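You operate a simulated robot arm through the tools that you are given. There is no shell and no other tool. Be economical: measure what you need, move in short steps, check, and stop when the job is done.

Carry out the task below with a simulated robot arm. There is one attempt and no reset: what you move stays moved.

JOB
Crimp the clamped red lug end, then prove it in the pull gauge.
Fine: one stroke, move it to the gauge nest, clamp it, one pull of the load lever; both long levers end up.

It is judged by the outcome, as a careful person would: the job done as asked, and still so three seconds after it is handed in. It fails if anything else is knocked over, pushed out of place, dropped, spilled or broken.

ROBOT AND FRAMES
A 6-joint arm with a fingered hand, fixed in place. Base frame: the origin is at the foot of the arm, x ahead of it, y to its left, z up; the work surface is at about z = 82. Lengths are in cm, angles in rad, forces in N, time in s.
With the tool pointing down near the work surface it reaches from about 28 to 88 cm from the base axis. Its first joint turns from -2.897 to 2.897 rad. Payload 5 kg.
The TCP is the grasp point between the finger pads, 3.6 cm short of the fingertips. In the tool frame z runs along the fingers and y along their closing line. The gripper opens to 12 cm. The gripper's body begins 4.2 cm behind the TCP. The gripper is a hand of 4 fingers: y runs from the thumb to the fingers, the wrist lies at [-1.9, -12.3, -21.1] in the tool frame.
Orientation is that of the tool frame in the base frame, as [roll, pitch, yaw] about the fixed x, y, z axes, in that order (R = Rz(yaw) Ry(pitch) Rx(roll)). With the fingers straight down and the wrist toward the robot, the tool's x, y and z point along [0, 1, 0], [1, 0, 0] and [0, 0, -1] of the base frame.

CONTROLS
- The arm moves only by the tool servo_tool. Its argument "plan" is a list of rows, each an object of numbers (a shift or turn left out is 0): "ax", "ay", "az": the turn, a rotation vector about the base's x, y, z in units of 45 degrees (1.0 is 45 degrees); "dx", "dy", "dz": the shift along the base's x, y, z in units of 250 mm (1.0 is 250 mm). In form: [{"ax": .., "ay": .., "az": .., "dx": .., "dy": .., "dz": ..}, ...]. A call has 1 to 10 rows; each row is the pose to reach, as a shift and turn from the pose commanded when the call began. A call with a number of a shift or a turn outside -1 to 1 is refused whole. Rows are played at 5 a second. More than 5 cm and 0.15 rad between two rows, and nothing of the call is played. Where a pose cannot be reached the arm comes as near as it can. A force on the tool above 40 N (or 10 N above the force at the start of the call, whichever is more), or a blocked arm, ends the call early, and 0.2 s more pass. In this call time passes only in rows, and 0.2 s behind the last. It gives the time, the measured TCP pose, the force on the tool (base axes), the opening and the grip force at its end, in the units of the frame above (readings bear some noise), with the torque about the TCP (base axes, N m) and any sound that the robot's microphone picked up.
- Cameras (640 x 400 px; columns grow to the right, rows downward): "scene" is fixed at [39.98, 49.92, 145.3]; the picture's right is [-1.00, -0.09, 0.00], its down [-0.04, 0.40, -0.92] and it looks along [0.08, -0.91, -0.40] (base axes); focal length 318 px, centre (320, 200). "wrist" rides on the gripper at [7.3, -10.1, -14.2] in the tool frame; the picture's right is [-0.79, 0.29, -0.54], its down [-0.56, -0.70, 0.44] and it looks along [-0.25, 0.65, 0.71] (tool axes); focal length 280 px, centre (320, 200). There is no depth. A picture from a camera that has moved, and an enlarged one, comes with that camera's place and axes in the base frame and with its lens.
- get_image(camera): a new picture of that camera. No time passes.
- lift_body(by): slides the trunk up (or, below 0, down) by that many cm; the arm rides with it, the base frame stays. It gives what a move gives, with no picture.
- curl_fingers(index, middle, ring, thumb_bend, thumb_turn): sets how far each is bent, from 0 (flat) to 100 (curled in); at 30 the hand is open as for a grip, at 70 the pads meet at the TCP. One left out holds its place. A second passes; each finger stops where it meets its share of the squeeze, and holds until it gets a number again. It is the only way to open and close the hand. It gives what a move gives, with no picture; readings hold the bend of each and the force on the fingers (four entries, about 0 where the hand has none), thumb and palm. thumb_turn goes from beside the hand (0) to across from the fingers (100), as for a grip.
- zoom(camera, box): a new picture of the part [left, top, right, bottom] of that camera's present view, enlarged. No time passes.
- hand_in(): hands the job in; it is judged then, once.

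Go step by step. Nothing tells you positions but the pictures and the camera data: compare them with the known pose of the tool, close in by small moves and look again before you grip or let go. The budget is 120 turns and 68 pictures, counting those below and the enlarged ones. Unless the task says otherwise, let go and move clear before handing in, and close with one line.

The tools are called after "Request:" as name(argument=value, ...) on one line, values as JSON. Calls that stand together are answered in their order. servo_tool: Moves the arm, as the interface text tells. Its arguments: {"type":"object","properties":{"plan":{"type":"array","items":{"type":"object","properties":{"ax":{"type":"number"},"ay":{"type":"number"},"az":{"type":"number"},"dx":{"type":"number"},"dy":{"type":"number"},"dz":{"type":"number"}}}}},"required":["plan"]} The other tools are called the same way: lift_body (by) slides the trunk up or down; curl_fingers (index, middle, ring, thumb_bend, thumb_turn) moves the fingers one by one; get_image (camera) takes a picture; zoom (camera, box) takes an enlarged picture of a part of a camera's view; hand_in () hands the job in.

At the start:

```text
time_s: 0.0
tool_pos: [34.14, -62.78, 120.25]
tcp_rot: [-3.141, -0.001, 1.57]
force: [-1.5, 0.2, -0.1]
moment: [-0.02, -0.01, -0.01]
gripper_width: 11.97
grip_force: 0.0
shape: jaw
bend: [30.0, 30.0, 30.0, 30.0, 98.0]
finger forces: [0.0, 0.1, 0.1, 0.1, 0.0, 0.0]
trunk travel left (down, up): [-65.3, 18.7]
```

scene: 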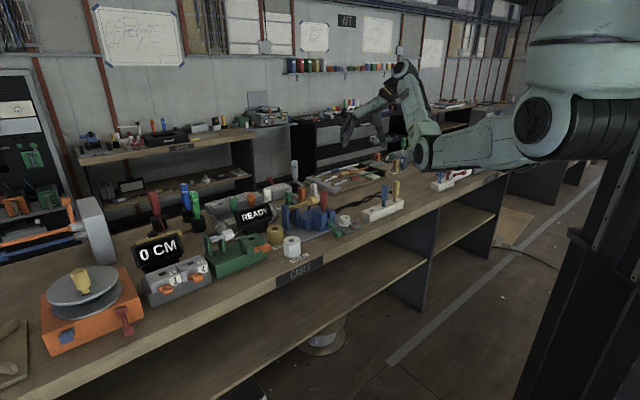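
wrist: 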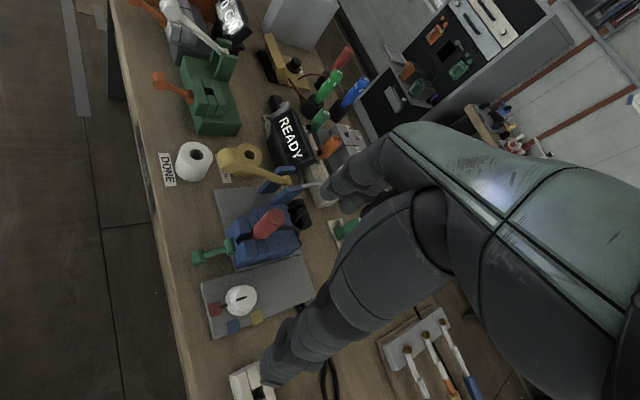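

I see a cable bench with a blue device, a green device, a READY display and various hand tools. I need enlarged views to identify the crimper, the pull gauge and the red lug.

Request:
zoom(camera="scene", box=[190, 150, 350, 270])

Request:
zoom(camera="scene", box=[260, 140, 420, 260])

Request:
zoom(camera="wrist", box=[140, 100, 400, 400])

Request:
zoom(camera="wrist", box=[120, 0, 400, 200])

```text
3.33 times, centred on (270, 210) of scene
camera zoom: at [39.98, 49.92, 145.3], right [-1.0, -0.09, 0.0], down [-0.04, 0.4, -0.92], along [0.08, -0.91, -0.4], focal length 1061 px, centre (487, 167)
```

zoom: 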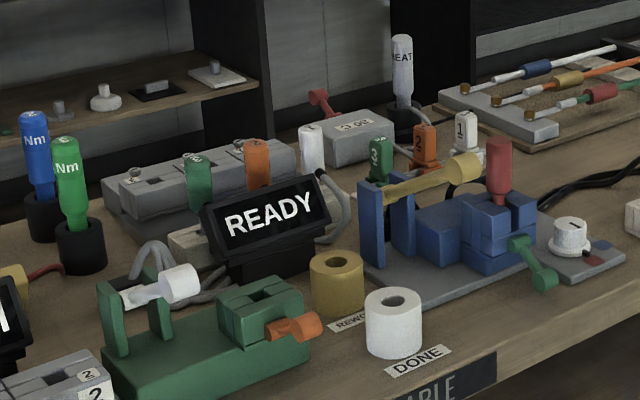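

```text
3.33 times, centred on (340, 200) of scene
camera zoom: at [39.98, 49.92, 145.3], right [-1.0, -0.09, 0.0], down [-0.04, 0.4, -0.92], along [0.08, -0.91, -0.4], focal length 1061 px, centre (253, 200)
```

zoom: 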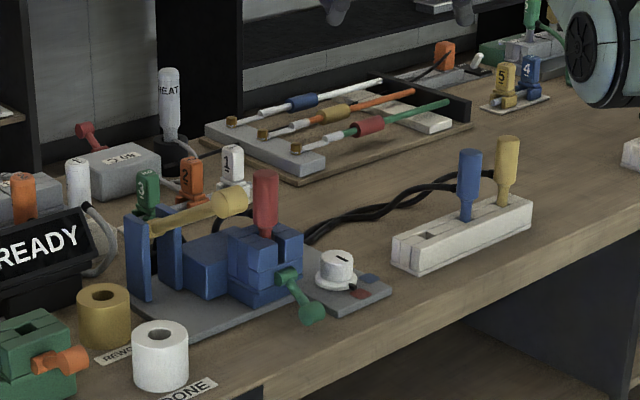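

```text
1.33 times, centred on (270, 250) of wrist
camera zoom: at [24.18, -55.49, 134.52], right [0.29, -0.79, 0.54], down [-0.7, -0.56, -0.44], along [0.65, -0.25, -0.71], focal length 374 px, centre (387, 133)
```

zoom: 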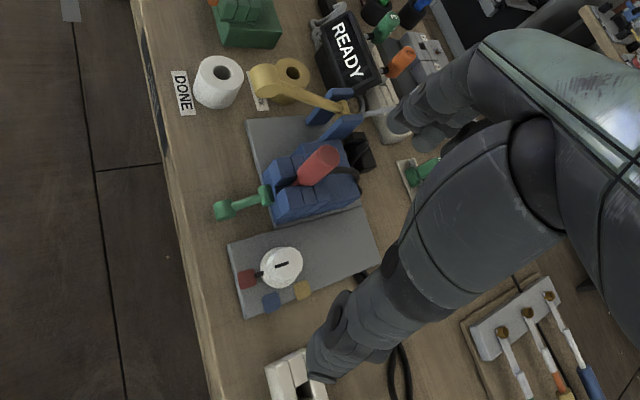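

```text
2.00 times, centred on (260, 100) of wrist
camera zoom: at [24.18, -55.49, 134.52], right [0.29, -0.79, 0.54], down [-0.7, -0.56, -0.44], along [0.65, -0.25, -0.71], focal length 561 px, centre (440, 400)
```

zoom: 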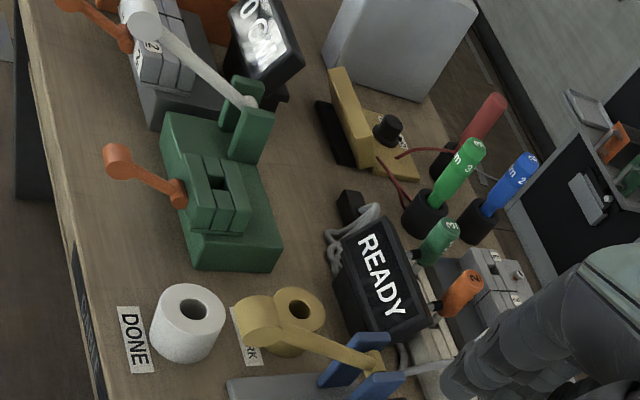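

The blue unit with the yellow long lever is the crimper, with the red lug upright at about (48.5, -61.8, top 99.7) and a colour dial. The green unit with the white lever looks like the gauge, with its nest near (70, -39.4, 91.5). I'll zoom in on the dial and both units before moving.

Request:
zoom(camera="scene", box=[275, 170, 355, 230])

Request:
zoom(camera="wrist", box=[180, 160, 330, 340])

Request:
zoom(camera="scene", box=[200, 190, 300, 265])

Request:
zoom(camera="scene", box=[120, 170, 220, 320])

```text
6.67 times, centred on (315, 200) of scene
camera zoom: at [39.98, 49.92, 145.3], right [-1.0, -0.09, 0.0], down [-0.04, 0.4, -0.92], along [0.08, -0.91, -0.4], focal length 2121 px, centre (353, 200)
```

zoom: 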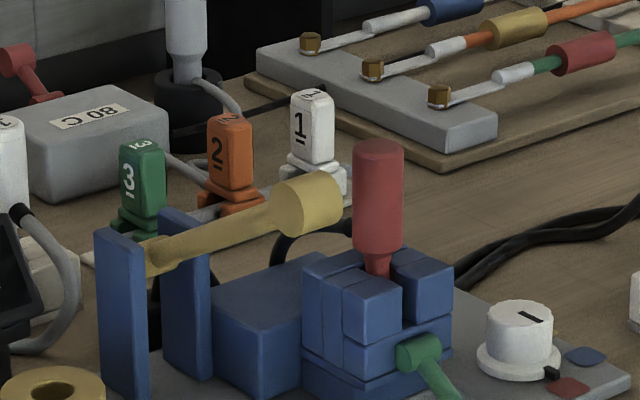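

```text
2.22 times, centred on (255, 250) of wrist
camera zoom: at [24.18, -55.49, 134.52], right [0.29, -0.79, 0.54], down [-0.7, -0.56, -0.44], along [0.65, -0.25, -0.71], focal length 623 px, centre (464, 89)
```

zoom: 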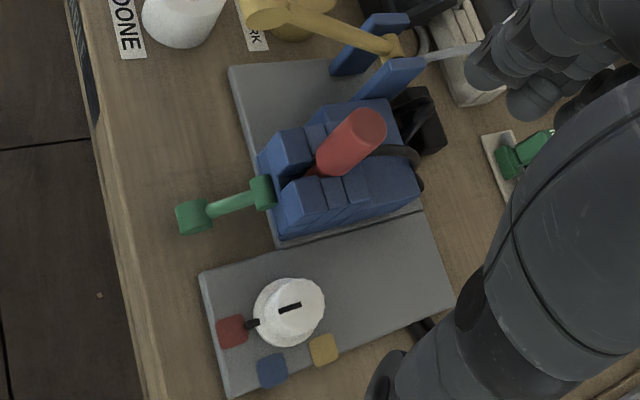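

```text
5.33 times, centred on (250, 228) of scene
camera zoom: at [39.98, 49.92, 145.3], right [-1.0, -0.09, 0.0], down [-0.04, 0.4, -0.92], along [0.08, -0.91, -0.4], focal length 1697 px, centre (693, 53)
```

zoom: 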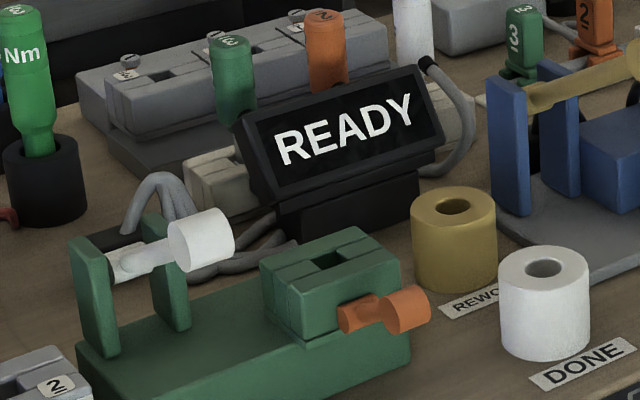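

```text
2.67 times, centred on (170, 245) of scene
camera zoom: at [39.98, 49.92, 145.3], right [-1.0, -0.09, 0.0], down [-0.04, 0.4, -0.92], along [0.08, -0.91, -0.4], focal length 849 px, centre (720, 80)
```

zoom: 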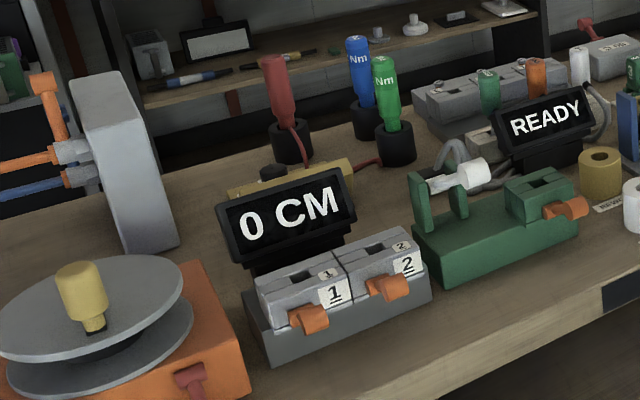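

The dial pointer is already on red, the green clamp lever is down (clamped), and the gauge's orange clamp lever is up (open). Next I move above the yellow lever knob at about (51.4, -52, 100.4), turning the hand 45° so it faces the bench squarely.

Request:
servo_tool(plan=[{"az": -0.1667, "dx": 0.1, "dy": 0.07, "dz": -0.02}, {"az": -0.3333, "dx": 0.2, "dy": 0.14, "dz": -0.04}, {"az": -0.5, "dx": 0.3, "dy": 0.21, "dz": -0.06}, {"az": -0.6667, "dx": 0.42, "dy": 0.28, "dz": -0.08}, {"az": -0.8333, "dx": 0.54, "dy": 0.35, "dz": -0.1}, {"az": -1, "dx": 0.66, "dy": 0.43, "dz": -0.12}])

Request:
get_image(camera="wrist")

Request:
get_image(camera="scene")

```text
time_s: 1.4
tool_pos: [50.78, -52.01, 117.22]
tcp_rot: [-3.141, 0.002, 0.782]
force: [0.6, 0.0, 0.7]
moment: [-0.02, 0.06, -0.01]
gripper_width: 11.96
grip_force: 0.0
shape: jaw
bend: [30.0, 30.0, 30.0, 30.0, 98.0]
finger forces: [0.1, 0.0, 0.0, 0.0, 0.0, 0.0]
trunk travel left (down, up): [-65.3, 18.7]
```

```text
57 pictures are left
camera wrist: at [48.96, -39.63, 131.49], right [-0.36, -0.76, 0.54], down [-0.89, 0.1, -0.44], along [0.28, -0.64, -0.71], focal length 280 px, centre (320, 200)
```

wrist: 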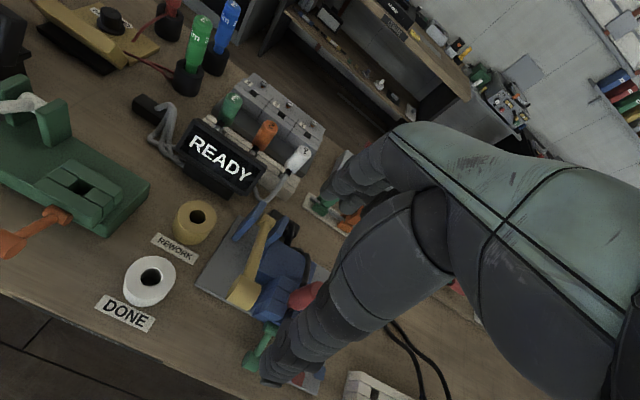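

```text
56 pictures are left
```

scene: 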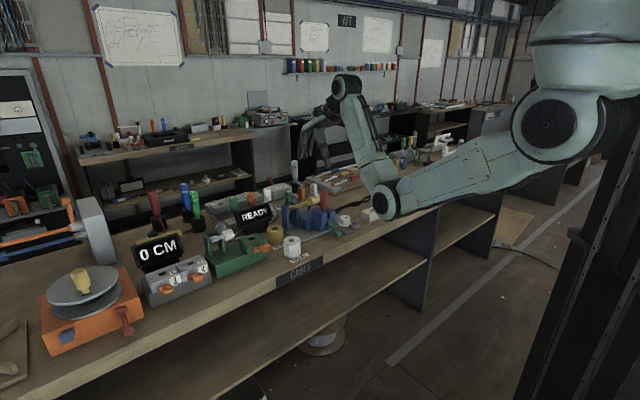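

The knob projects to about (51.7, -52.0), which matches my estimate. I'll zoom in to see how the lever and knob are shaped.

Request:
zoom(camera="wrist", box=[190, 190, 350, 390])

Request:
zoom(camera="wrist", box=[0, 70, 160, 270])

```text
2.00 times, centred on (270, 290) of wrist
camera zoom: at [48.96, -39.63, 131.49], right [-0.36, -0.76, 0.54], down [-0.89, 0.1, -0.44], along [0.28, -0.64, -0.71], focal length 561 px, centre (420, 20)
```

zoom: 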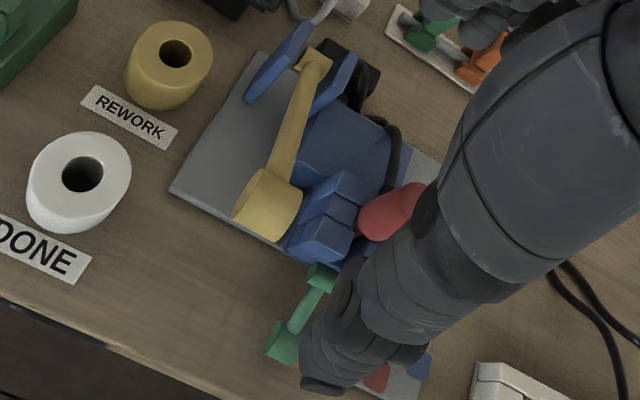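

```text
2.00 times, centred on (80, 170) of wrist
camera zoom: at [48.96, -39.63, 131.49], right [-0.36, -0.76, 0.54], down [-0.89, 0.1, -0.44], along [0.28, -0.64, -0.71], focal length 561 px, centre (800, 260)
```

zoom: 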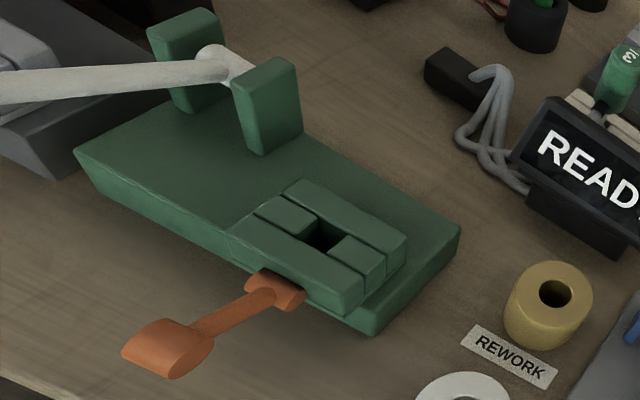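

The knob is a crossbar along the bench edge direction e≈(-0.71, -0.71). Gripping its end faces lets me swing the lever both ways under control, so I'll turn the hand another 90° (tool y along e) while still high.

Request:
servo_tool(plan=[{"az": -0.1667}, {"az": -0.3333}, {"az": -0.5}, {"az": -0.6667}, {"az": -0.8333}, {"az": -1}])

Request:
servo_tool(plan=[{"az": -0.1667}, {"az": -0.3333}, {"az": -0.5}, {"az": -0.6667}, {"az": -0.8333}, {"az": -1}])

Request:
get_image(camera="wrist")

Request:
get_image(camera="scene")

```text
time_s: 2.8
tool_pos: [50.82, -51.88, 117.13]
tcp_rot: [-3.141, -0.001, -0.003]
force: [-0.1, 0.4, 0.5]
moment: [0.0, 0.02, -0.03]
gripper_width: 11.99
grip_force: 0.0
shape: jaw
bend: [30.0, 30.0, 30.0, 30.0, 98.0]
finger forces: [0.0, 0.1, 0.0, 0.0, 0.0, 0.1]
trunk travel left (down, up): [-65.3, 18.7]
```

```text
time_s: 4.2
tool_pos: [53.07, -56.24, 115.0]
tcp_rot: [-3.141, 0.001, -0.79]
force: [0.1, 0.6, -0.2]
moment: [0.03, 0.0, 0.03]
gripper_width: 12.0
grip_force: 0.0
shape: jaw
bend: [30.0, 30.0, 30.0, 30.0, 98.0]
finger forces: [0.0, 0.1, 0.1, 0.1, 0.1, 0.1]
out of reach, approached as far as the arm can: row 3, 4, 5, 6
trunk travel left (down, up): [-65.3, 18.7]
```

```text
53 pictures are left
camera wrist: at [65.55, -54.14, 129.35], right [-0.76, 0.36, 0.54], down [0.1, 0.89, -0.44], along [-0.64, -0.28, -0.71], focal length 280 px, centre (320, 200)
```

wrist: 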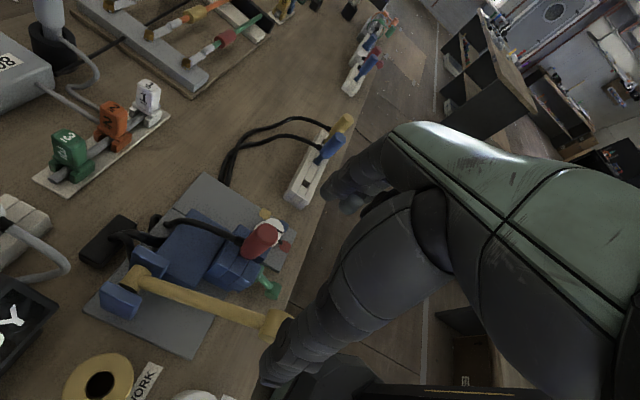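

```text
52 pictures are left
```

scene: 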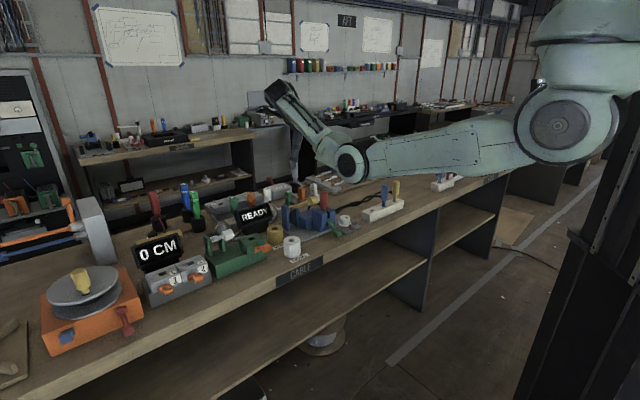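

The rotated pose fell slightly short at this height. I'll try it lower, nearer to working height but still above the knob.

Request:
servo_tool(plan=[{"dz": -0.12, "dx": 0.02}, {"dz": -0.24, "dx": 0.03}, {"dz": -0.36, "dx": 0.03}])

```text
time_s: 5.0
tool_pos: [53.76, -56.06, 106.19]
tcp_rot: [-3.14, -0.002, -0.786]
force: [0.4, -0.1, 0.7]
moment: [-0.04, 0.04, 0.02]
gripper_width: 11.96
grip_force: 0.1
shape: jaw
bend: [30.0, 30.0, 30.0, 30.0, 98.0]
finger forces: [0.1, 0.0, 0.0, 0.1, 0.1, 0.0]
trunk travel left (down, up): [-65.3, 18.7]
```

That height is reachable. Next I slide back over the knob.

Request:
servo_tool(plan=[{"dx": -0.045, "dy": 0.08}, {"dx": -0.09, "dy": 0.16}])

Request:
get_image(camera="wrist")

Request:
zoom(camera="scene", box=[240, 120, 400, 240])

```text
time_s: 5.6
tool_pos: [51.59, -52.3, 106.15]
tcp_rot: [3.142, 0.001, -0.784]
force: [0.6, 0.4, -0.4]
moment: [-0.04, 0.04, -0.03]
gripper_width: 11.97
grip_force: 0.1
shape: jaw
bend: [30.0, 30.0, 30.0, 30.0, 98.0]
finger forces: [0.0, 0.0, 0.0, 0.0, 0.1, 0.0]
trunk travel left (down, up): [-65.3, 18.7]
```

```text
51 pictures are left
camera wrist: at [63.97, -50.08, 120.47], right [-0.76, 0.35, 0.54], down [0.1, 0.89, -0.44], along [-0.64, -0.28, -0.71], focal length 280 px, centre (320, 200)
```

wrist: 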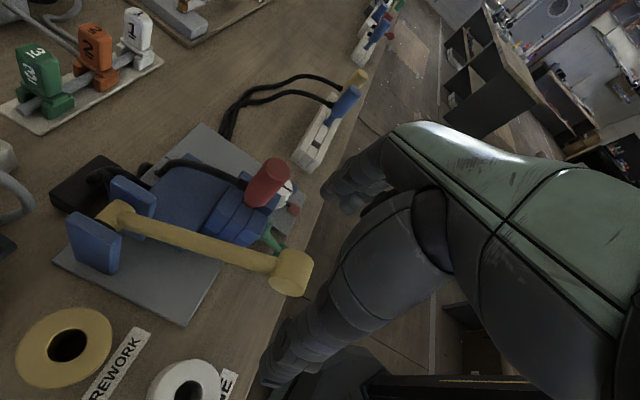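

```text
3.33 times, centred on (320, 180) of scene
camera zoom: at [39.98, 49.92, 145.3], right [-1.0, -0.09, 0.0], down [-0.04, 0.4, -0.92], along [0.08, -0.91, -0.4], focal length 1061 px, centre (320, 267)
```

zoom: 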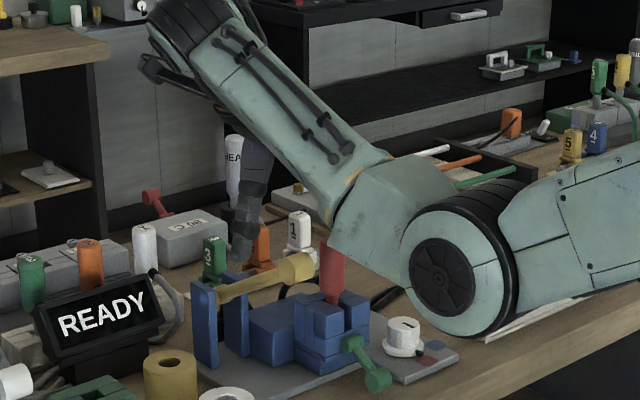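

The knob lies right under the TCP, at about (51.8, -52.1). The elbow hangs low near the bench, so I'll raise the trunk before descending and check the elbow clearance.

Request:
lift_body(by=15)

Request:
servo_tool(plan=[{"dz": -0.18}, {"dz": -0.36}, {"dz": -0.54}, {"dz": -0.6}])

Request:
get_image(camera="scene")

```text
time_s: 7.3
tool_pos: [51.76, -52.35, 121.1]
tcp_rot: [-3.141, 0.0, -0.786]
force: [-0.1, 0.9, -0.1]
moment: [-0.04, 0.01, 0.0]
gripper_width: 11.97
grip_force: 0.0
shape: jaw
bend: [30.0, 30.0, 30.0, 30.0, 98.0]
finger forces: [0.0, 0.1, 0.0, 0.1, 0.1, 0.0]
trunk travel left (down, up): [-80.3, 3.7]
```

```text
time_s: 8.3
tool_pos: [51.54, -52.11, 106.08]
tcp_rot: [3.14, 0.0, -0.785]
force: [0.1, -0.8, 0.0]
moment: [-0.01, 0.0, -0.02]
gripper_width: 11.95
grip_force: 0.1
shape: jaw
bend: [30.0, 30.0, 30.0, 30.0, 98.0]
finger forces: [0.0, 0.1, 0.2, 0.1, 0.0, 0.0]
trunk travel left (down, up): [-80.3, 3.7]
```

```text
49 pictures are left
```

scene: 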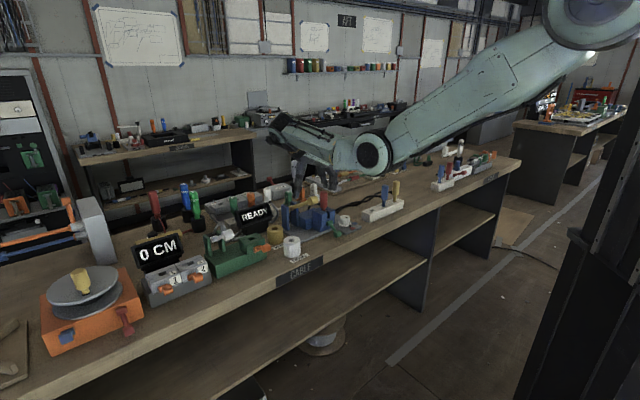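

Elbow clearance is good now. Because the lug stands close to the lever, I'll narrow the hand first and then descend over the knob.

Request:
curl_fingers(index=45, middle=45, ring=45, thumb_bend=45)

Request:
servo_tool(plan=[{"dz": -0.06, "dx": 0.004}, {"dz": -0.12, "dx": 0.008}])

Request:
get_image(camera="wrist")

Request:
zoom(camera="scene", box=[260, 120, 380, 220])

```text
time_s: 9.3
tool_pos: [51.72, -52.25, 106.22]
tcp_rot: [-3.141, 0.0, -0.784]
force: [-0.7, 0.7, 0.4]
moment: [-0.01, 0.02, 0.0]
gripper_width: 7.99
grip_force: 0.0
shape: fingers
bend: [45.0, 45.0, 45.0, 45.0, 98.0]
finger forces: [0.0, 0.1, 0.0, 0.0, 0.0, 0.0]
trunk travel left (down, up): [-80.3, 3.7]
```

```text
time_s: 9.9
tool_pos: [51.86, -52.19, 103.24]
tcp_rot: [3.139, 0.001, -0.784]
force: [0.2, 0.7, 0.3]
moment: [0.0, 0.0, 0.02]
gripper_width: 8.0
grip_force: 0.0
shape: fingers
bend: [45.0, 45.0, 45.0, 45.0, 98.0]
finger forces: [0.0, 0.0, 0.1, 0.0, 0.1, 0.1]
trunk travel left (down, up): [-80.3, 3.7]
```

```text
48 pictures are left
camera wrist: at [64.26, -50.17, 117.49], right [-0.76, 0.35, 0.54], down [0.1, 0.89, -0.44], along [-0.64, -0.28, -0.71], focal length 280 px, centre (320, 200)
```

wrist: 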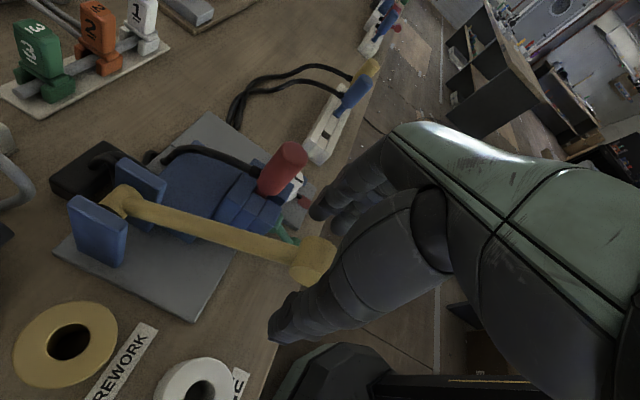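

```text
4.00 times, centred on (320, 170) of scene
camera zoom: at [39.98, 49.92, 145.3], right [-1.0, -0.09, 0.0], down [-0.04, 0.4, -0.92], along [0.08, -0.91, -0.4], focal length 1273 px, centre (320, 320)
```

zoom: 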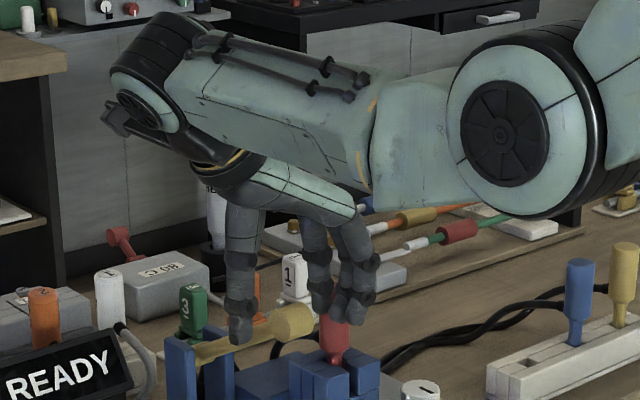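

The knob sits between the thumb and fingers. I'll lower 2.5 cm and close on its end faces.

Request:
servo_tool(plan=[{"dz": -0.05}, {"dz": -0.1}])

Request:
curl_fingers(index=66, middle=66, ring=66, thumb_bend=66)

Request:
get_image(camera="wrist")

```text
time_s: 10.6
tool_pos: [51.81, -52.21, 100.61]
tcp_rot: [-3.141, -0.002, -0.785]
force: [-1.0, 0.3, -0.7]
moment: [-0.02, 0.03, -0.02]
gripper_width: 8.0
grip_force: 0.0
shape: fingers
bend: [45.0, 45.0, 45.0, 45.0, 98.0]
finger forces: [0.1, 0.0, 0.0, 0.0, 0.0, 0.0]
trunk travel left (down, up): [-80.3, 3.7]
```

```text
time_s: 11.6
tool_pos: [51.78, -52.22, 100.68]
tcp_rot: [-3.142, -0.001, -0.785]
force: [-0.7, 0.1, -1.3]
moment: [-0.02, 0.03, 0.03]
gripper_width: 4.17
grip_force: 10.9
shape: fingers
bend: [57.0, 65.0, 66.0, 60.0, 97.0]
finger forces: [9.5, 1.9, 0.1, 0.0, 11.0, 0.0]
trunk travel left (down, up): [-80.3, 3.7]
```

```text
46 pictures are left
camera wrist: at [64.19, -50.2, 114.96], right [-0.76, 0.35, 0.54], down [0.1, 0.89, -0.44], along [-0.64, -0.28, -0.71], focal length 280 px, centre (320, 200)
```

wrist: 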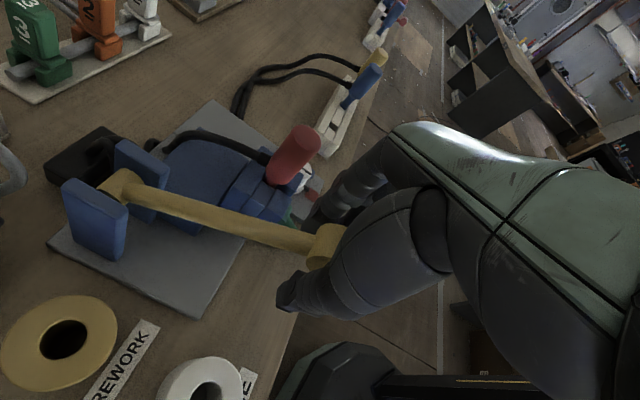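

I have a light grip on the knob (index and thumb, 11 N). I'll swing it down along its arc of about 16 cm radius around the pivot near (62, -62, 92.5), first to around 10°.

Request:
servo_tool(plan=[{"dx": -0.017, "dy": 0.017, "dz": -0.048}, {"dx": -0.031, "dy": 0.031, "dz": -0.1}, {"dx": -0.043, "dy": 0.043, "dz": -0.154}, {"dx": -0.0526, "dy": 0.0526, "dz": -0.208}])

Request:
get_image(camera="wrist")

```text
time_s: 12.6
tool_pos: [50.6, -50.9, 95.45]
tcp_rot: [-3.14, 0.001, -0.785]
force: [0.1, -2.9, 0.5]
moment: [-0.05, -0.09, 0.07]
gripper_width: 3.86
grip_force: 11.5
shape: fingers
bend: [58.0, 64.0, 66.0, 61.0, 97.0]
finger forces: [9.4, 4.8, 0.1, 0.1, 9.0, 0.1]
trunk travel left (down, up): [-80.3, 3.7]
```

```text
45 pictures are left
camera wrist: at [62.93, -48.9, 109.74], right [-0.76, 0.35, 0.54], down [0.1, 0.89, -0.44], along [-0.64, -0.28, -0.71], focal length 280 px, centre (320, 200)
```

wrist: 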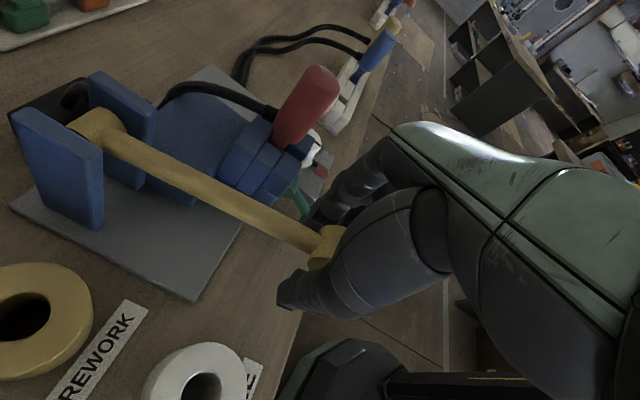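

The knob follows with little force. I continue down the arc.

Request:
servo_tool(plan=[{"dx": -0.002, "dy": 0.002, "dz": -0.045}, {"dx": -0.003, "dy": 0.003, "dz": -0.084}, {"dx": -0.001, "dy": 0.001, "dz": -0.13}, {"dx": 0.003, "dy": -0.003, "dz": -0.172}, {"dx": 0.008, "dy": -0.008, "dz": -0.21}])

Request:
get_image(camera="wrist")

Request:
zoom(camera="scene", box=[220, 120, 380, 240])

```text
time_s: 13.8
tool_pos: [50.19, -50.53, 91.0]
tcp_rot: [-3.139, -0.006, -0.784]
force: [16.2, -23.9, 2.8]
moment: [-0.41, -0.2, 0.5]
gripper_width: 3.74
grip_force: 17.9
shape: fingers
bend: [57.0, 64.0, 66.0, 62.0, 96.0]
finger forces: [22.8, 3.4, 0.0, 0.0, 9.5, 0.0]
out of reach, approached as far as the arm can: row 3, 4, 5
trunk travel left (down, up): [-80.3, 3.7]
```

```text
44 pictures are left
camera wrist: at [62.59, -48.38, 105.28], right [-0.77, 0.35, 0.54], down [0.1, 0.89, -0.44], along [-0.64, -0.29, -0.72], focal length 280 px, centre (320, 200)
```

wrist: 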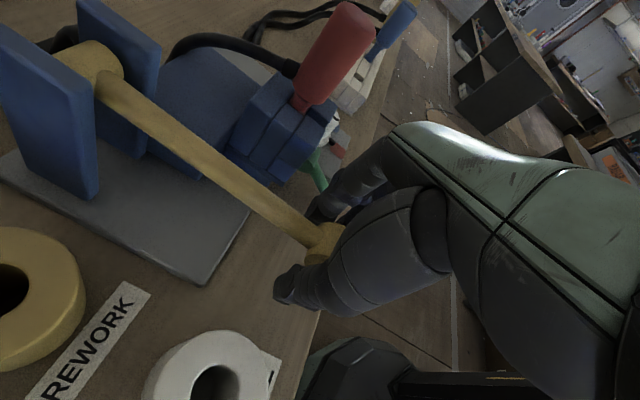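

```text
3.33 times, centred on (300, 180) of scene
camera zoom: at [39.98, 49.92, 145.3], right [-1.0, -0.09, 0.0], down [-0.04, 0.4, -0.92], along [0.08, -0.91, -0.4], focal length 1061 px, centre (387, 267)
```

zoom: 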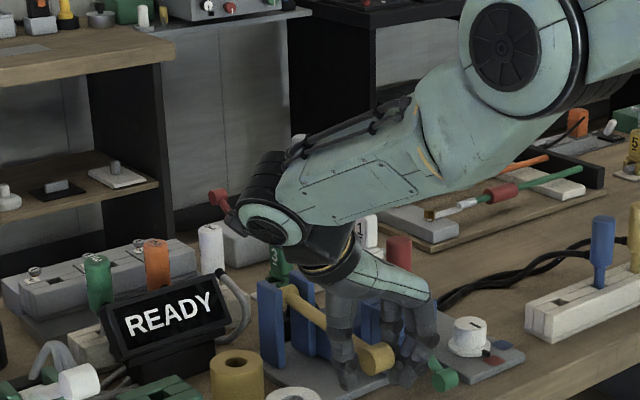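

The arm ran out of reach low down because the trunk is now high, and it pulled slightly outward. I'll relieve the outward pull, then use the trunk to go down further.

Request:
servo_tool(plan=[{"dx": 0.024, "dy": -0.024}])

Request:
lift_body(by=-2)

```text
time_s: 14.2
tool_pos: [50.27, -50.44, 90.79]
tcp_rot: [-3.14, -0.006, -0.783]
force: [19.5, -28.2, 4.6]
moment: [-0.47, -0.18, 0.59]
gripper_width: 3.77
grip_force: 19.1
shape: fingers
bend: [56.0, 64.0, 66.0, 62.0, 95.0]
finger forces: [25.2, 2.9, 0.0, 0.0, 9.8, 0.0]
out of reach, approached as far as the arm can: row 1
trunk travel left (down, up): [-80.3, 3.7]
```

```text
time_s: 14.8
tool_pos: [50.24, -50.6, 88.98]
tcp_rot: [-3.139, -0.008, -0.781]
force: [21.4, -27.9, 6.7]
moment: [-0.41, -0.28, 0.59]
gripper_width: 3.93
grip_force: 19.4
shape: fingers
bend: [55.0, 65.0, 66.0, 62.0, 95.0]
finger forces: [25.3, 1.9, 0.0, 0.0, 11.6, 0.0]
trunk travel left (down, up): [-78.3, 5.7]
```

Request:
servo_tool(plan=[{"dx": 0.02, "dy": -0.02, "dz": 0.0}, {"dx": 0.04, "dy": -0.04, "dz": 0.0}])

Request:
get_image(camera="wrist")

```text
time_s: 15.4
tool_pos: [50.33, -50.46, 89.27]
tcp_rot: [-3.139, -0.003, -0.785]
force: [15.2, -22.1, 2.8]
moment: [-0.27, -0.15, 0.44]
gripper_width: 3.94
grip_force: 17.9
shape: fingers
bend: [55.0, 65.0, 66.0, 62.0, 95.0]
finger forces: [22.0, 2.8, 0.0, 0.0, 10.6, 0.0]
out of reach, approached as far as the arm can: row 1, 2
trunk travel left (down, up): [-78.3, 5.7]
```

```text
42 pictures are left
camera wrist: at [62.63, -48.41, 103.7], right [-0.76, 0.35, 0.54], down [0.1, 0.89, -0.44], along [-0.64, -0.28, -0.72], focal length 280 px, centre (320, 200)
```

wrist: 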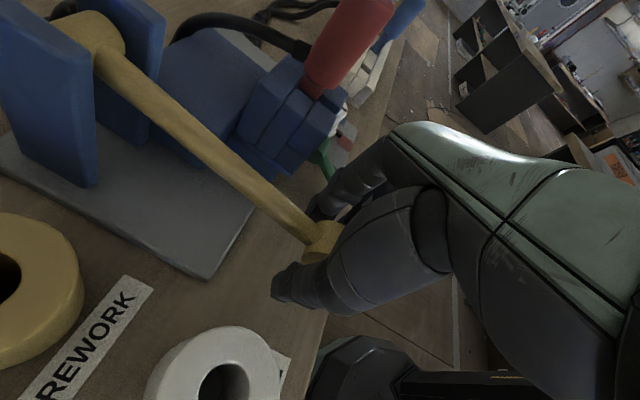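

I'm at the radial reach limit because the wrist is too far out. Leaning the hand back toward the robot about the knob's own axis (e) brings the wrist closer without twisting the grip.

Request:
servo_tool(plan=[{"ax": -0.1, "ay": -0.1}, {"ax": -0.2, "ay": -0.2, "dx": 0.01, "dy": -0.01}, {"ax": -0.3, "ay": -0.3, "dx": 0.02, "dy": -0.02}])

```text
time_s: 15.7
tool_pos: [50.03, -50.26, 88.92]
tcp_rot: [3.14, -0.011, -0.781]
force: [8.0, -12.0, -0.2]
moment: [-0.05, -0.13, -0.18]
gripper_width: 4.63
grip_force: 16.3
shape: fingers
bend: [52.0, 66.0, 66.0, 61.0, 94.0]
finger forces: [17.3, 0.1, 0.1, 0.0, 15.0, 0.0]
trunk travel left (down, up): [-78.3, 5.7]
stopped in row 1: the force on the tool passed its limit at 48 N (the readings are from after the stop); the commanded pose is now the measured one
```

Request:
get_image(camera="wrist")

Request:
zoom(camera="scene", box=[270, 180, 370, 255])

```text
41 pictures are left
camera wrist: at [62.18, -47.9, 103.3], right [-0.77, 0.36, 0.53], down [0.1, 0.89, -0.45], along [-0.63, -0.29, -0.72], focal length 280 px, centre (320, 200)
```

wrist: 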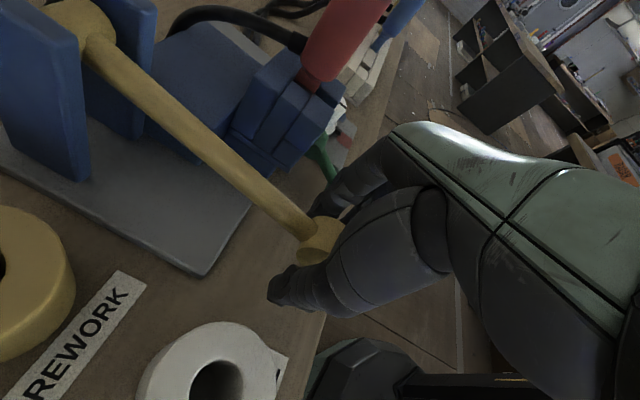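

```text
5.33 times, centred on (320, 218) of scene
camera zoom: at [39.98, 49.92, 145.3], right [-1.0, -0.09, 0.0], down [-0.04, 0.4, -0.92], along [0.08, -0.91, -0.4], focal length 1697 px, centre (320, 107)
```

zoom: 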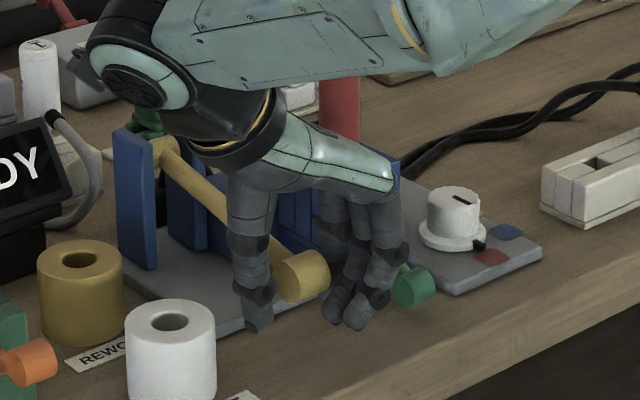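

The lever is now about 19° below horizontal and following. I'll lower a little more with the trunk and watch for the end stop.

Request:
lift_body(by=-1.5)

```text
time_s: 16.4
tool_pos: [49.97, -50.28, 87.37]
tcp_rot: [3.139, -0.012, -0.778]
force: [15.5, -23.5, 6.5]
moment: [-0.24, -0.2, 0.1]
gripper_width: 4.67
grip_force: 18.0
shape: fingers
bend: [52.0, 66.0, 66.0, 61.0, 93.0]
finger forces: [20.6, 0.1, 0.1, 0.0, 15.4, 0.0]
trunk travel left (down, up): [-76.8, 7.2]
```

The TCP is creeping off the knob, so I'll open, rise above the lever, and check that the lever stays put.

Request:
curl_fingers(index=42, middle=42, ring=42, thumb_bend=42)

Request:
get_image(camera="wrist")

```text
time_s: 17.4
tool_pos: [49.65, -49.93, 87.16]
tcp_rot: [3.14, -0.008, -0.78]
force: [0.3, 0.4, 0.2]
moment: [-0.01, 0.01, 0.02]
gripper_width: 8.79
grip_force: 0.2
shape: fingers
bend: [42.0, 42.0, 42.0, 42.0, 98.0]
finger forces: [0.0, 0.1, 0.1, 0.0, 0.1, 0.1]
trunk travel left (down, up): [-76.8, 7.2]
```

```text
39 pictures are left
camera wrist: at [62.05, -47.7, 101.58], right [-0.77, 0.35, 0.54], down [0.1, 0.89, -0.45], along [-0.64, -0.29, -0.71], focal length 280 px, centre (320, 200)
```

wrist: 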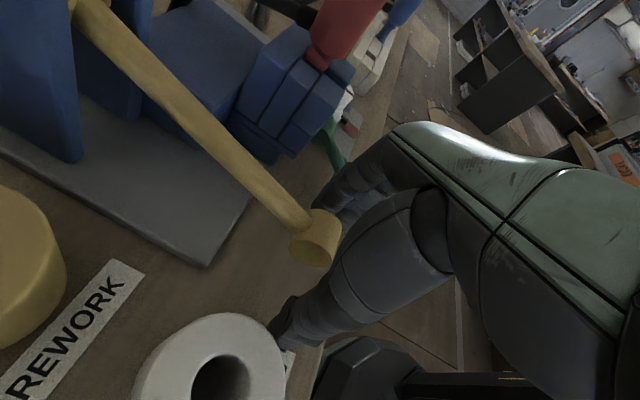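

The lever holds its position by itself. I'll lift off, lower the trunk for better reach, and regrip the knob at about (50.2, -51.0, 86.8).

Request:
servo_tool(plan=[{"dz": 0.14}, {"dz": 0.28, "dx": 0.01, "dy": -0.02}, {"dz": 0.36, "dx": 0.022, "dy": -0.043}])

Request:
lift_body(by=-5)

Request:
lift_body(by=-4.2)

Request:
get_image(camera="wrist")

Request:
get_image(camera="scene")

```text
time_s: 18.2
tool_pos: [50.12, -50.98, 96.31]
tcp_rot: [3.141, -0.007, -0.78]
force: [0.6, -0.6, -0.7]
moment: [0.01, 0.02, -0.02]
gripper_width: 8.77
grip_force: 0.1
shape: fingers
bend: [42.0, 42.0, 42.0, 42.0, 98.0]
finger forces: [0.0, 0.1, 0.0, 0.0, 0.0, 0.0]
trunk travel left (down, up): [-76.8, 7.2]
```

```text
time_s: 19.1
tool_pos: [50.14, -50.97, 91.36]
tcp_rot: [-3.141, -0.008, -0.78]
force: [-0.4, -0.5, -0.8]
moment: [0.02, 0.0, 0.02]
gripper_width: 8.78
grip_force: 0.1
shape: fingers
bend: [42.0, 42.0, 42.0, 42.0, 98.0]
finger forces: [0.1, 0.0, 0.0, 0.0, 0.0, 0.1]
trunk travel left (down, up): [-71.8, 12.2]
```

```text
time_s: 19.9
tool_pos: [50.2, -50.96, 87.15]
tcp_rot: [3.139, -0.006, -0.781]
force: [1.0, 0.1, 0.8]
moment: [-0.02, -0.01, -0.01]
gripper_width: 8.8
grip_force: 0.1
shape: fingers
bend: [42.0, 42.0, 42.0, 42.0, 98.0]
finger forces: [0.0, 0.1, 0.0, 0.0, 0.0, 0.1]
trunk travel left (down, up): [-67.6, 16.4]
```

```text
38 pictures are left
camera wrist: at [62.51, -48.7, 101.46], right [-0.77, 0.35, 0.54], down [0.1, 0.89, -0.45], along [-0.64, -0.29, -0.71], focal length 280 px, centre (320, 200)
```

wrist: 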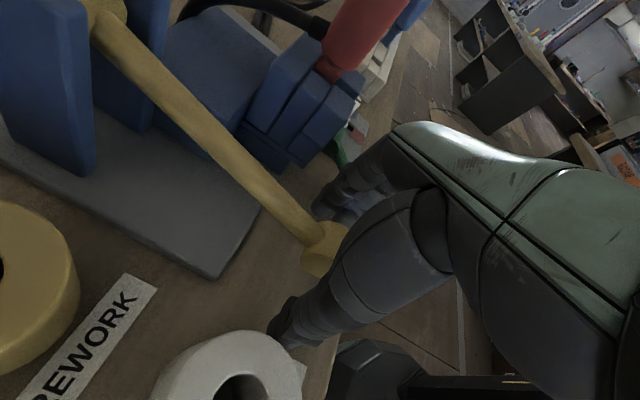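

```text
37 pictures are left
```

scene: 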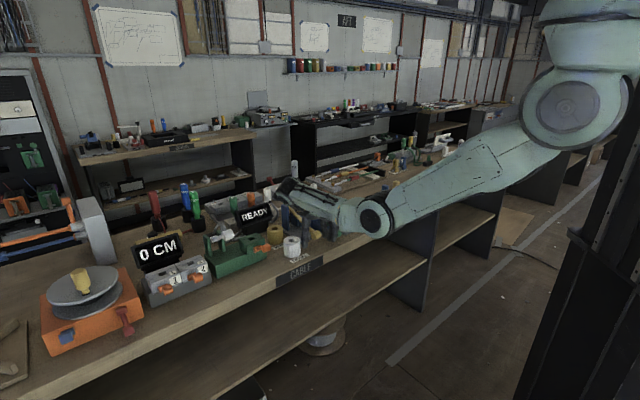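

Request:
zoom(camera="scene", box=[270, 160, 430, 280])

```text
3.33 times, centred on (350, 220) of scene
camera zoom: at [39.98, 49.92, 145.3], right [-1.0, -0.09, 0.0], down [-0.04, 0.4, -0.92], along [0.08, -0.91, -0.4], focal length 1061 px, centre (220, 133)
```

zoom: 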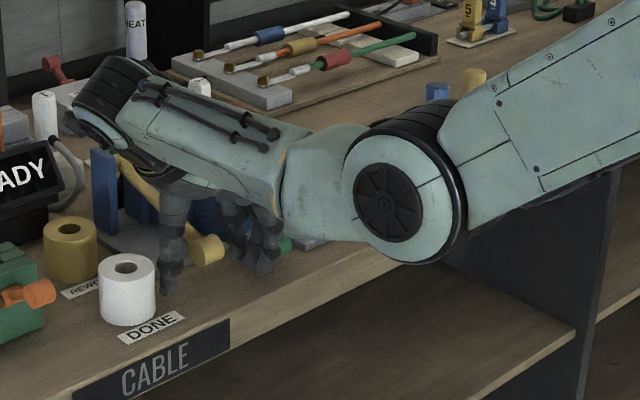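

The elbow is clear, about 20 cm in front of the bench and well above it. I'll regrip and continue down the arc to the stop.

Request:
curl_fingers(index=66, middle=60, ring=60, thumb_bend=66)

Request:
servo_tool(plan=[{"dz": -0.04, "dx": 0.012, "dy": -0.012}, {"dz": -0.08, "dx": 0.026, "dy": -0.026}])

Request:
get_image(camera="wrist")

```text
time_s: 20.9
tool_pos: [50.21, -51.01, 87.18]
tcp_rot: [3.141, -0.007, -0.781]
force: [1.3, 3.2, -1.5]
moment: [-0.01, 0.06, 0.06]
gripper_width: 4.61
grip_force: 13.6
shape: fingers
bend: [56.0, 60.0, 60.0, 58.0, 97.0]
finger forces: [11.8, 0.0, 0.0, 0.0, 16.2, 0.1]
trunk travel left (down, up): [-67.6, 16.4]
```

```text
time_s: 21.5
tool_pos: [50.88, -51.54, 86.01]
tcp_rot: [3.137, -0.022, -0.779]
force: [4.5, 5.1, 32.9]
moment: [0.49, -0.4, 0.22]
gripper_width: 3.44
grip_force: 23.1
shape: fingers
bend: [63.0, 60.0, 60.0, 61.0, 98.0]
finger forces: [4.8, 9.3, 0.0, 0.1, 32.7, 0.0]
trunk travel left (down, up): [-67.6, 16.4]
```

```text
35 pictures are left
camera wrist: at [63.12, -49.17, 100.37], right [-0.77, 0.36, 0.53], down [0.1, 0.88, -0.46], along [-0.63, -0.3, -0.72], focal length 280 px, centre (320, 200)
```

wrist: 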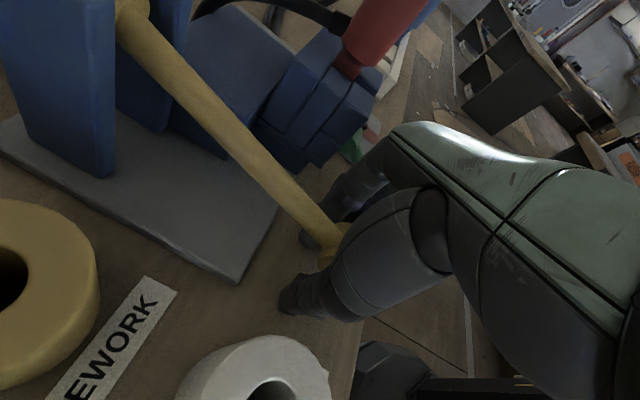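

33 N upward: either the lever stop, or my fingertips (z≈82.4) touching the bench. To be sure, I'll release, rise, close the hand and press the knob from above.

Request:
curl_fingers(index=44, middle=44, ring=44, thumb_bend=44)

Request:
servo_tool(plan=[{"dz": 0.14}, {"dz": 0.28}])

Request:
curl_fingers(index=70, middle=70, ring=70, thumb_bend=70)

Request:
get_image(camera="wrist")

Request:
zoom(camera="scene", box=[270, 170, 370, 245])

```text
time_s: 21.9
tool_pos: [51.07, -51.98, 85.91]
tcp_rot: [3.135, -0.021, -0.779]
force: [-2.1, 5.3, 20.2]
moment: [-0.15, 0.92, -0.25]
gripper_width: 8.19
grip_force: 10.7
shape: fingers
bend: [44.0, 45.0, 44.0, 44.0, 98.0]
finger forces: [0.1, 20.8, 0.0, 0.1, 0.2, 0.0]
trunk travel left (down, up): [-67.6, 16.4]
stopped: the force on the tool passed its limit at 44 N (the readings are from after the stop); the commanded pose is now the measured one
```

```text
time_s: 22.5
tool_pos: [51.0, -51.83, 92.56]
tcp_rot: [3.136, -0.018, -0.778]
force: [-0.2, 0.3, -0.7]
moment: [0.01, 0.0, 0.02]
gripper_width: 8.18
grip_force: 0.1
shape: fingers
bend: [44.0, 44.0, 44.0, 44.0, 98.0]
finger forces: [0.1, 0.0, 0.1, 0.1, 0.1, 0.0]
trunk travel left (down, up): [-67.6, 16.4]
```

```text
time_s: 23.5
tool_pos: [51.13, -51.84, 92.66]
tcp_rot: [3.138, -0.017, -0.779]
force: [0.7, -0.2, 0.3]
moment: [-0.02, 0.03, -0.01]
gripper_width: 0.56
grip_force: 0.1
shape: fingers
bend: [70.0, 70.0, 70.0, 70.0, 98.0]
finger forces: [0.0, 0.1, 0.0, 0.1, 0.0, 0.0]
trunk travel left (down, up): [-67.6, 16.4]
```

```text
34 pictures are left
camera wrist: at [63.35, -49.43, 106.96], right [-0.77, 0.36, 0.53], down [0.1, 0.88, -0.46], along [-0.63, -0.3, -0.72], focal length 280 px, centre (320, 200)
```

wrist: 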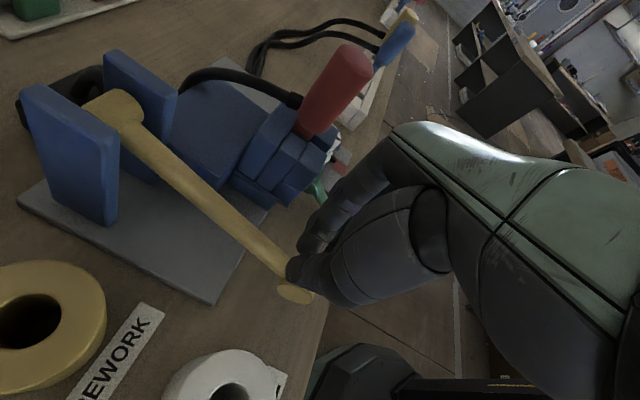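

```text
5.33 times, centred on (320, 208) of scene
camera zoom: at [39.98, 49.92, 145.3], right [-1.0, -0.09, 0.0], down [-0.04, 0.4, -0.92], along [0.08, -0.91, -0.4], focal length 1697 px, centre (320, 160)
```

zoom: 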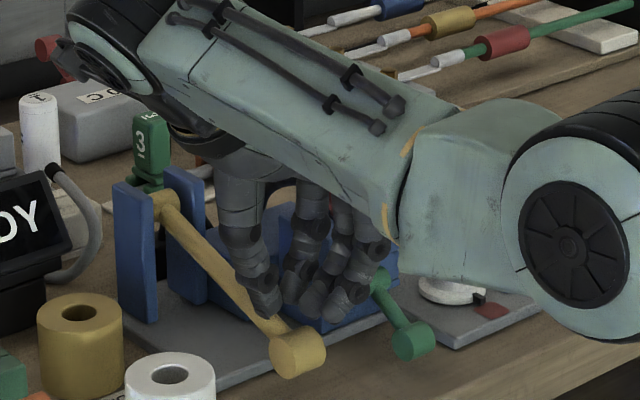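

The knob is at z≈86 (about -26°). I'll press from above with closed fingertips to confirm it is at the stop.

Request:
servo_tool(plan=[{"dx": -0.02, "dy": 0.02, "dz": -0.02}, {"dx": -0.02, "dy": 0.02, "dz": -0.05}, {"dx": -0.02, "dy": 0.02, "dz": -0.08}, {"dx": -0.02, "dy": 0.02, "dz": -0.11}, {"dx": -0.02, "dy": 0.02, "dz": -0.14}])

Request:
zoom(camera="scene", box=[270, 170, 370, 245])

```text
time_s: 24.5
tool_pos: [50.98, -51.82, 91.12]
tcp_rot: [3.133, -0.036, -0.778]
force: [-2.4, 0.8, 14.5]
moment: [0.15, 0.19, -0.01]
gripper_width: 0.5
grip_force: 6.8
shape: fingers
bend: [70.0, 72.0, 70.0, 70.0, 97.0]
finger forces: [0.1, 13.6, 0.0, 0.0, 1.4, 0.0]
trunk travel left (down, up): [-67.6, 16.4]
stopped in row 4: the force on the tool passed its limit at 46 N (the readings are from after the stop); the commanded pose is now the measured one
```

```text
5.33 times, centred on (320, 208) of scene
camera zoom: at [39.98, 49.92, 145.3], right [-1.0, -0.09, 0.0], down [-0.04, 0.4, -0.92], along [0.08, -0.91, -0.4], focal length 1697 px, centre (320, 160)
```

zoom: 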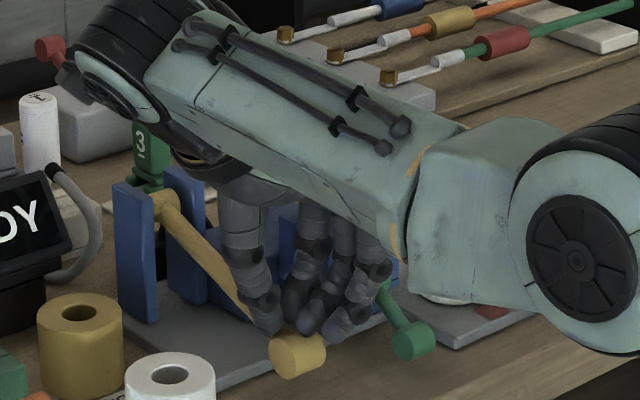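

46 N did not budge it, so the stroke is fully down at its stop. Next I'll regrip the knob and return the lever up.

Request:
servo_tool(plan=[{"dz": 0.1, "dx": -0.008, "dy": 0.005}])

Request:
curl_fingers(index=44, middle=44, ring=44, thumb_bend=44)

Request:
servo_tool(plan=[{"dz": -0.12, "dx": -0.01, "dy": 0.01}, {"dz": -0.245, "dx": -0.018, "dy": 0.014}])

Request:
curl_fingers(index=66, middle=66, ring=60, thumb_bend=66)

Request:
get_image(camera="wrist")

```text
time_s: 24.9
tool_pos: [50.67, -51.47, 93.38]
tcp_rot: [3.134, -0.03, -0.778]
force: [-0.5, 0.1, 0.5]
moment: [-0.01, -0.02, -0.01]
gripper_width: 0.53
grip_force: 0.1
shape: fingers
bend: [70.0, 70.0, 70.0, 70.0, 97.0]
finger forces: [0.1, 0.1, 0.0, 0.0, 0.0, 0.0]
trunk travel left (down, up): [-67.6, 16.4]
```

```text
time_s: 25.9
tool_pos: [50.64, -51.52, 93.36]
tcp_rot: [3.135, -0.032, -0.778]
force: [0.3, -0.2, -0.1]
moment: [0.01, 0.01, 0.0]
gripper_width: 8.2
grip_force: 0.1
shape: fingers
bend: [44.0, 44.0, 44.0, 44.0, 97.0]
finger forces: [0.1, 0.0, 0.0, 0.1, 0.0, 0.0]
trunk travel left (down, up): [-67.6, 16.4]
```

```text
time_s: 26.5
tool_pos: [50.41, -51.18, 87.13]
tcp_rot: [3.134, -0.031, -0.78]
force: [-0.3, 0.8, 0.0]
moment: [0.0, -0.01, 0.04]
gripper_width: 8.18
grip_force: 0.1
shape: fingers
bend: [44.0, 44.0, 44.0, 44.0, 97.0]
finger forces: [0.1, 0.0, 0.0, 0.1, 0.0, 0.1]
trunk travel left (down, up): [-67.6, 16.4]
```

```text
time_s: 27.5
tool_pos: [50.4, -51.03, 87.07]
tcp_rot: [3.136, -0.032, -0.776]
force: [2.3, 5.3, -1.2]
moment: [0.03, 0.06, 0.02]
gripper_width: 4.54
grip_force: 13.0
shape: fingers
bend: [57.0, 65.0, 60.0, 58.0, 97.0]
finger forces: [10.0, 0.8, 0.1, 0.1, 15.1, 0.0]
trunk travel left (down, up): [-67.6, 16.4]
```

```text
31 pictures are left
camera wrist: at [62.52, -48.56, 101.59], right [-0.77, 0.36, 0.52], down [0.1, 0.88, -0.46], along [-0.63, -0.31, -0.72], focal length 280 px, centre (320, 200)
```

wrist: 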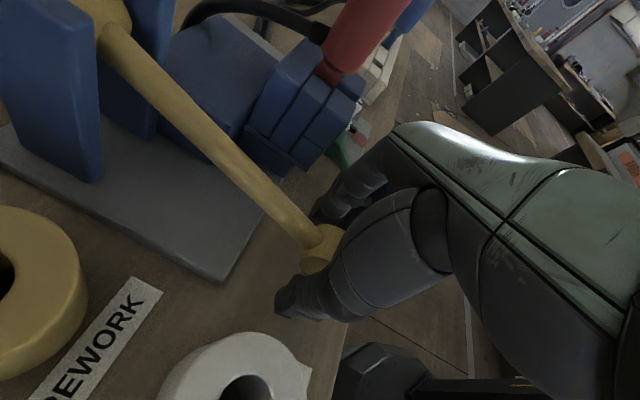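

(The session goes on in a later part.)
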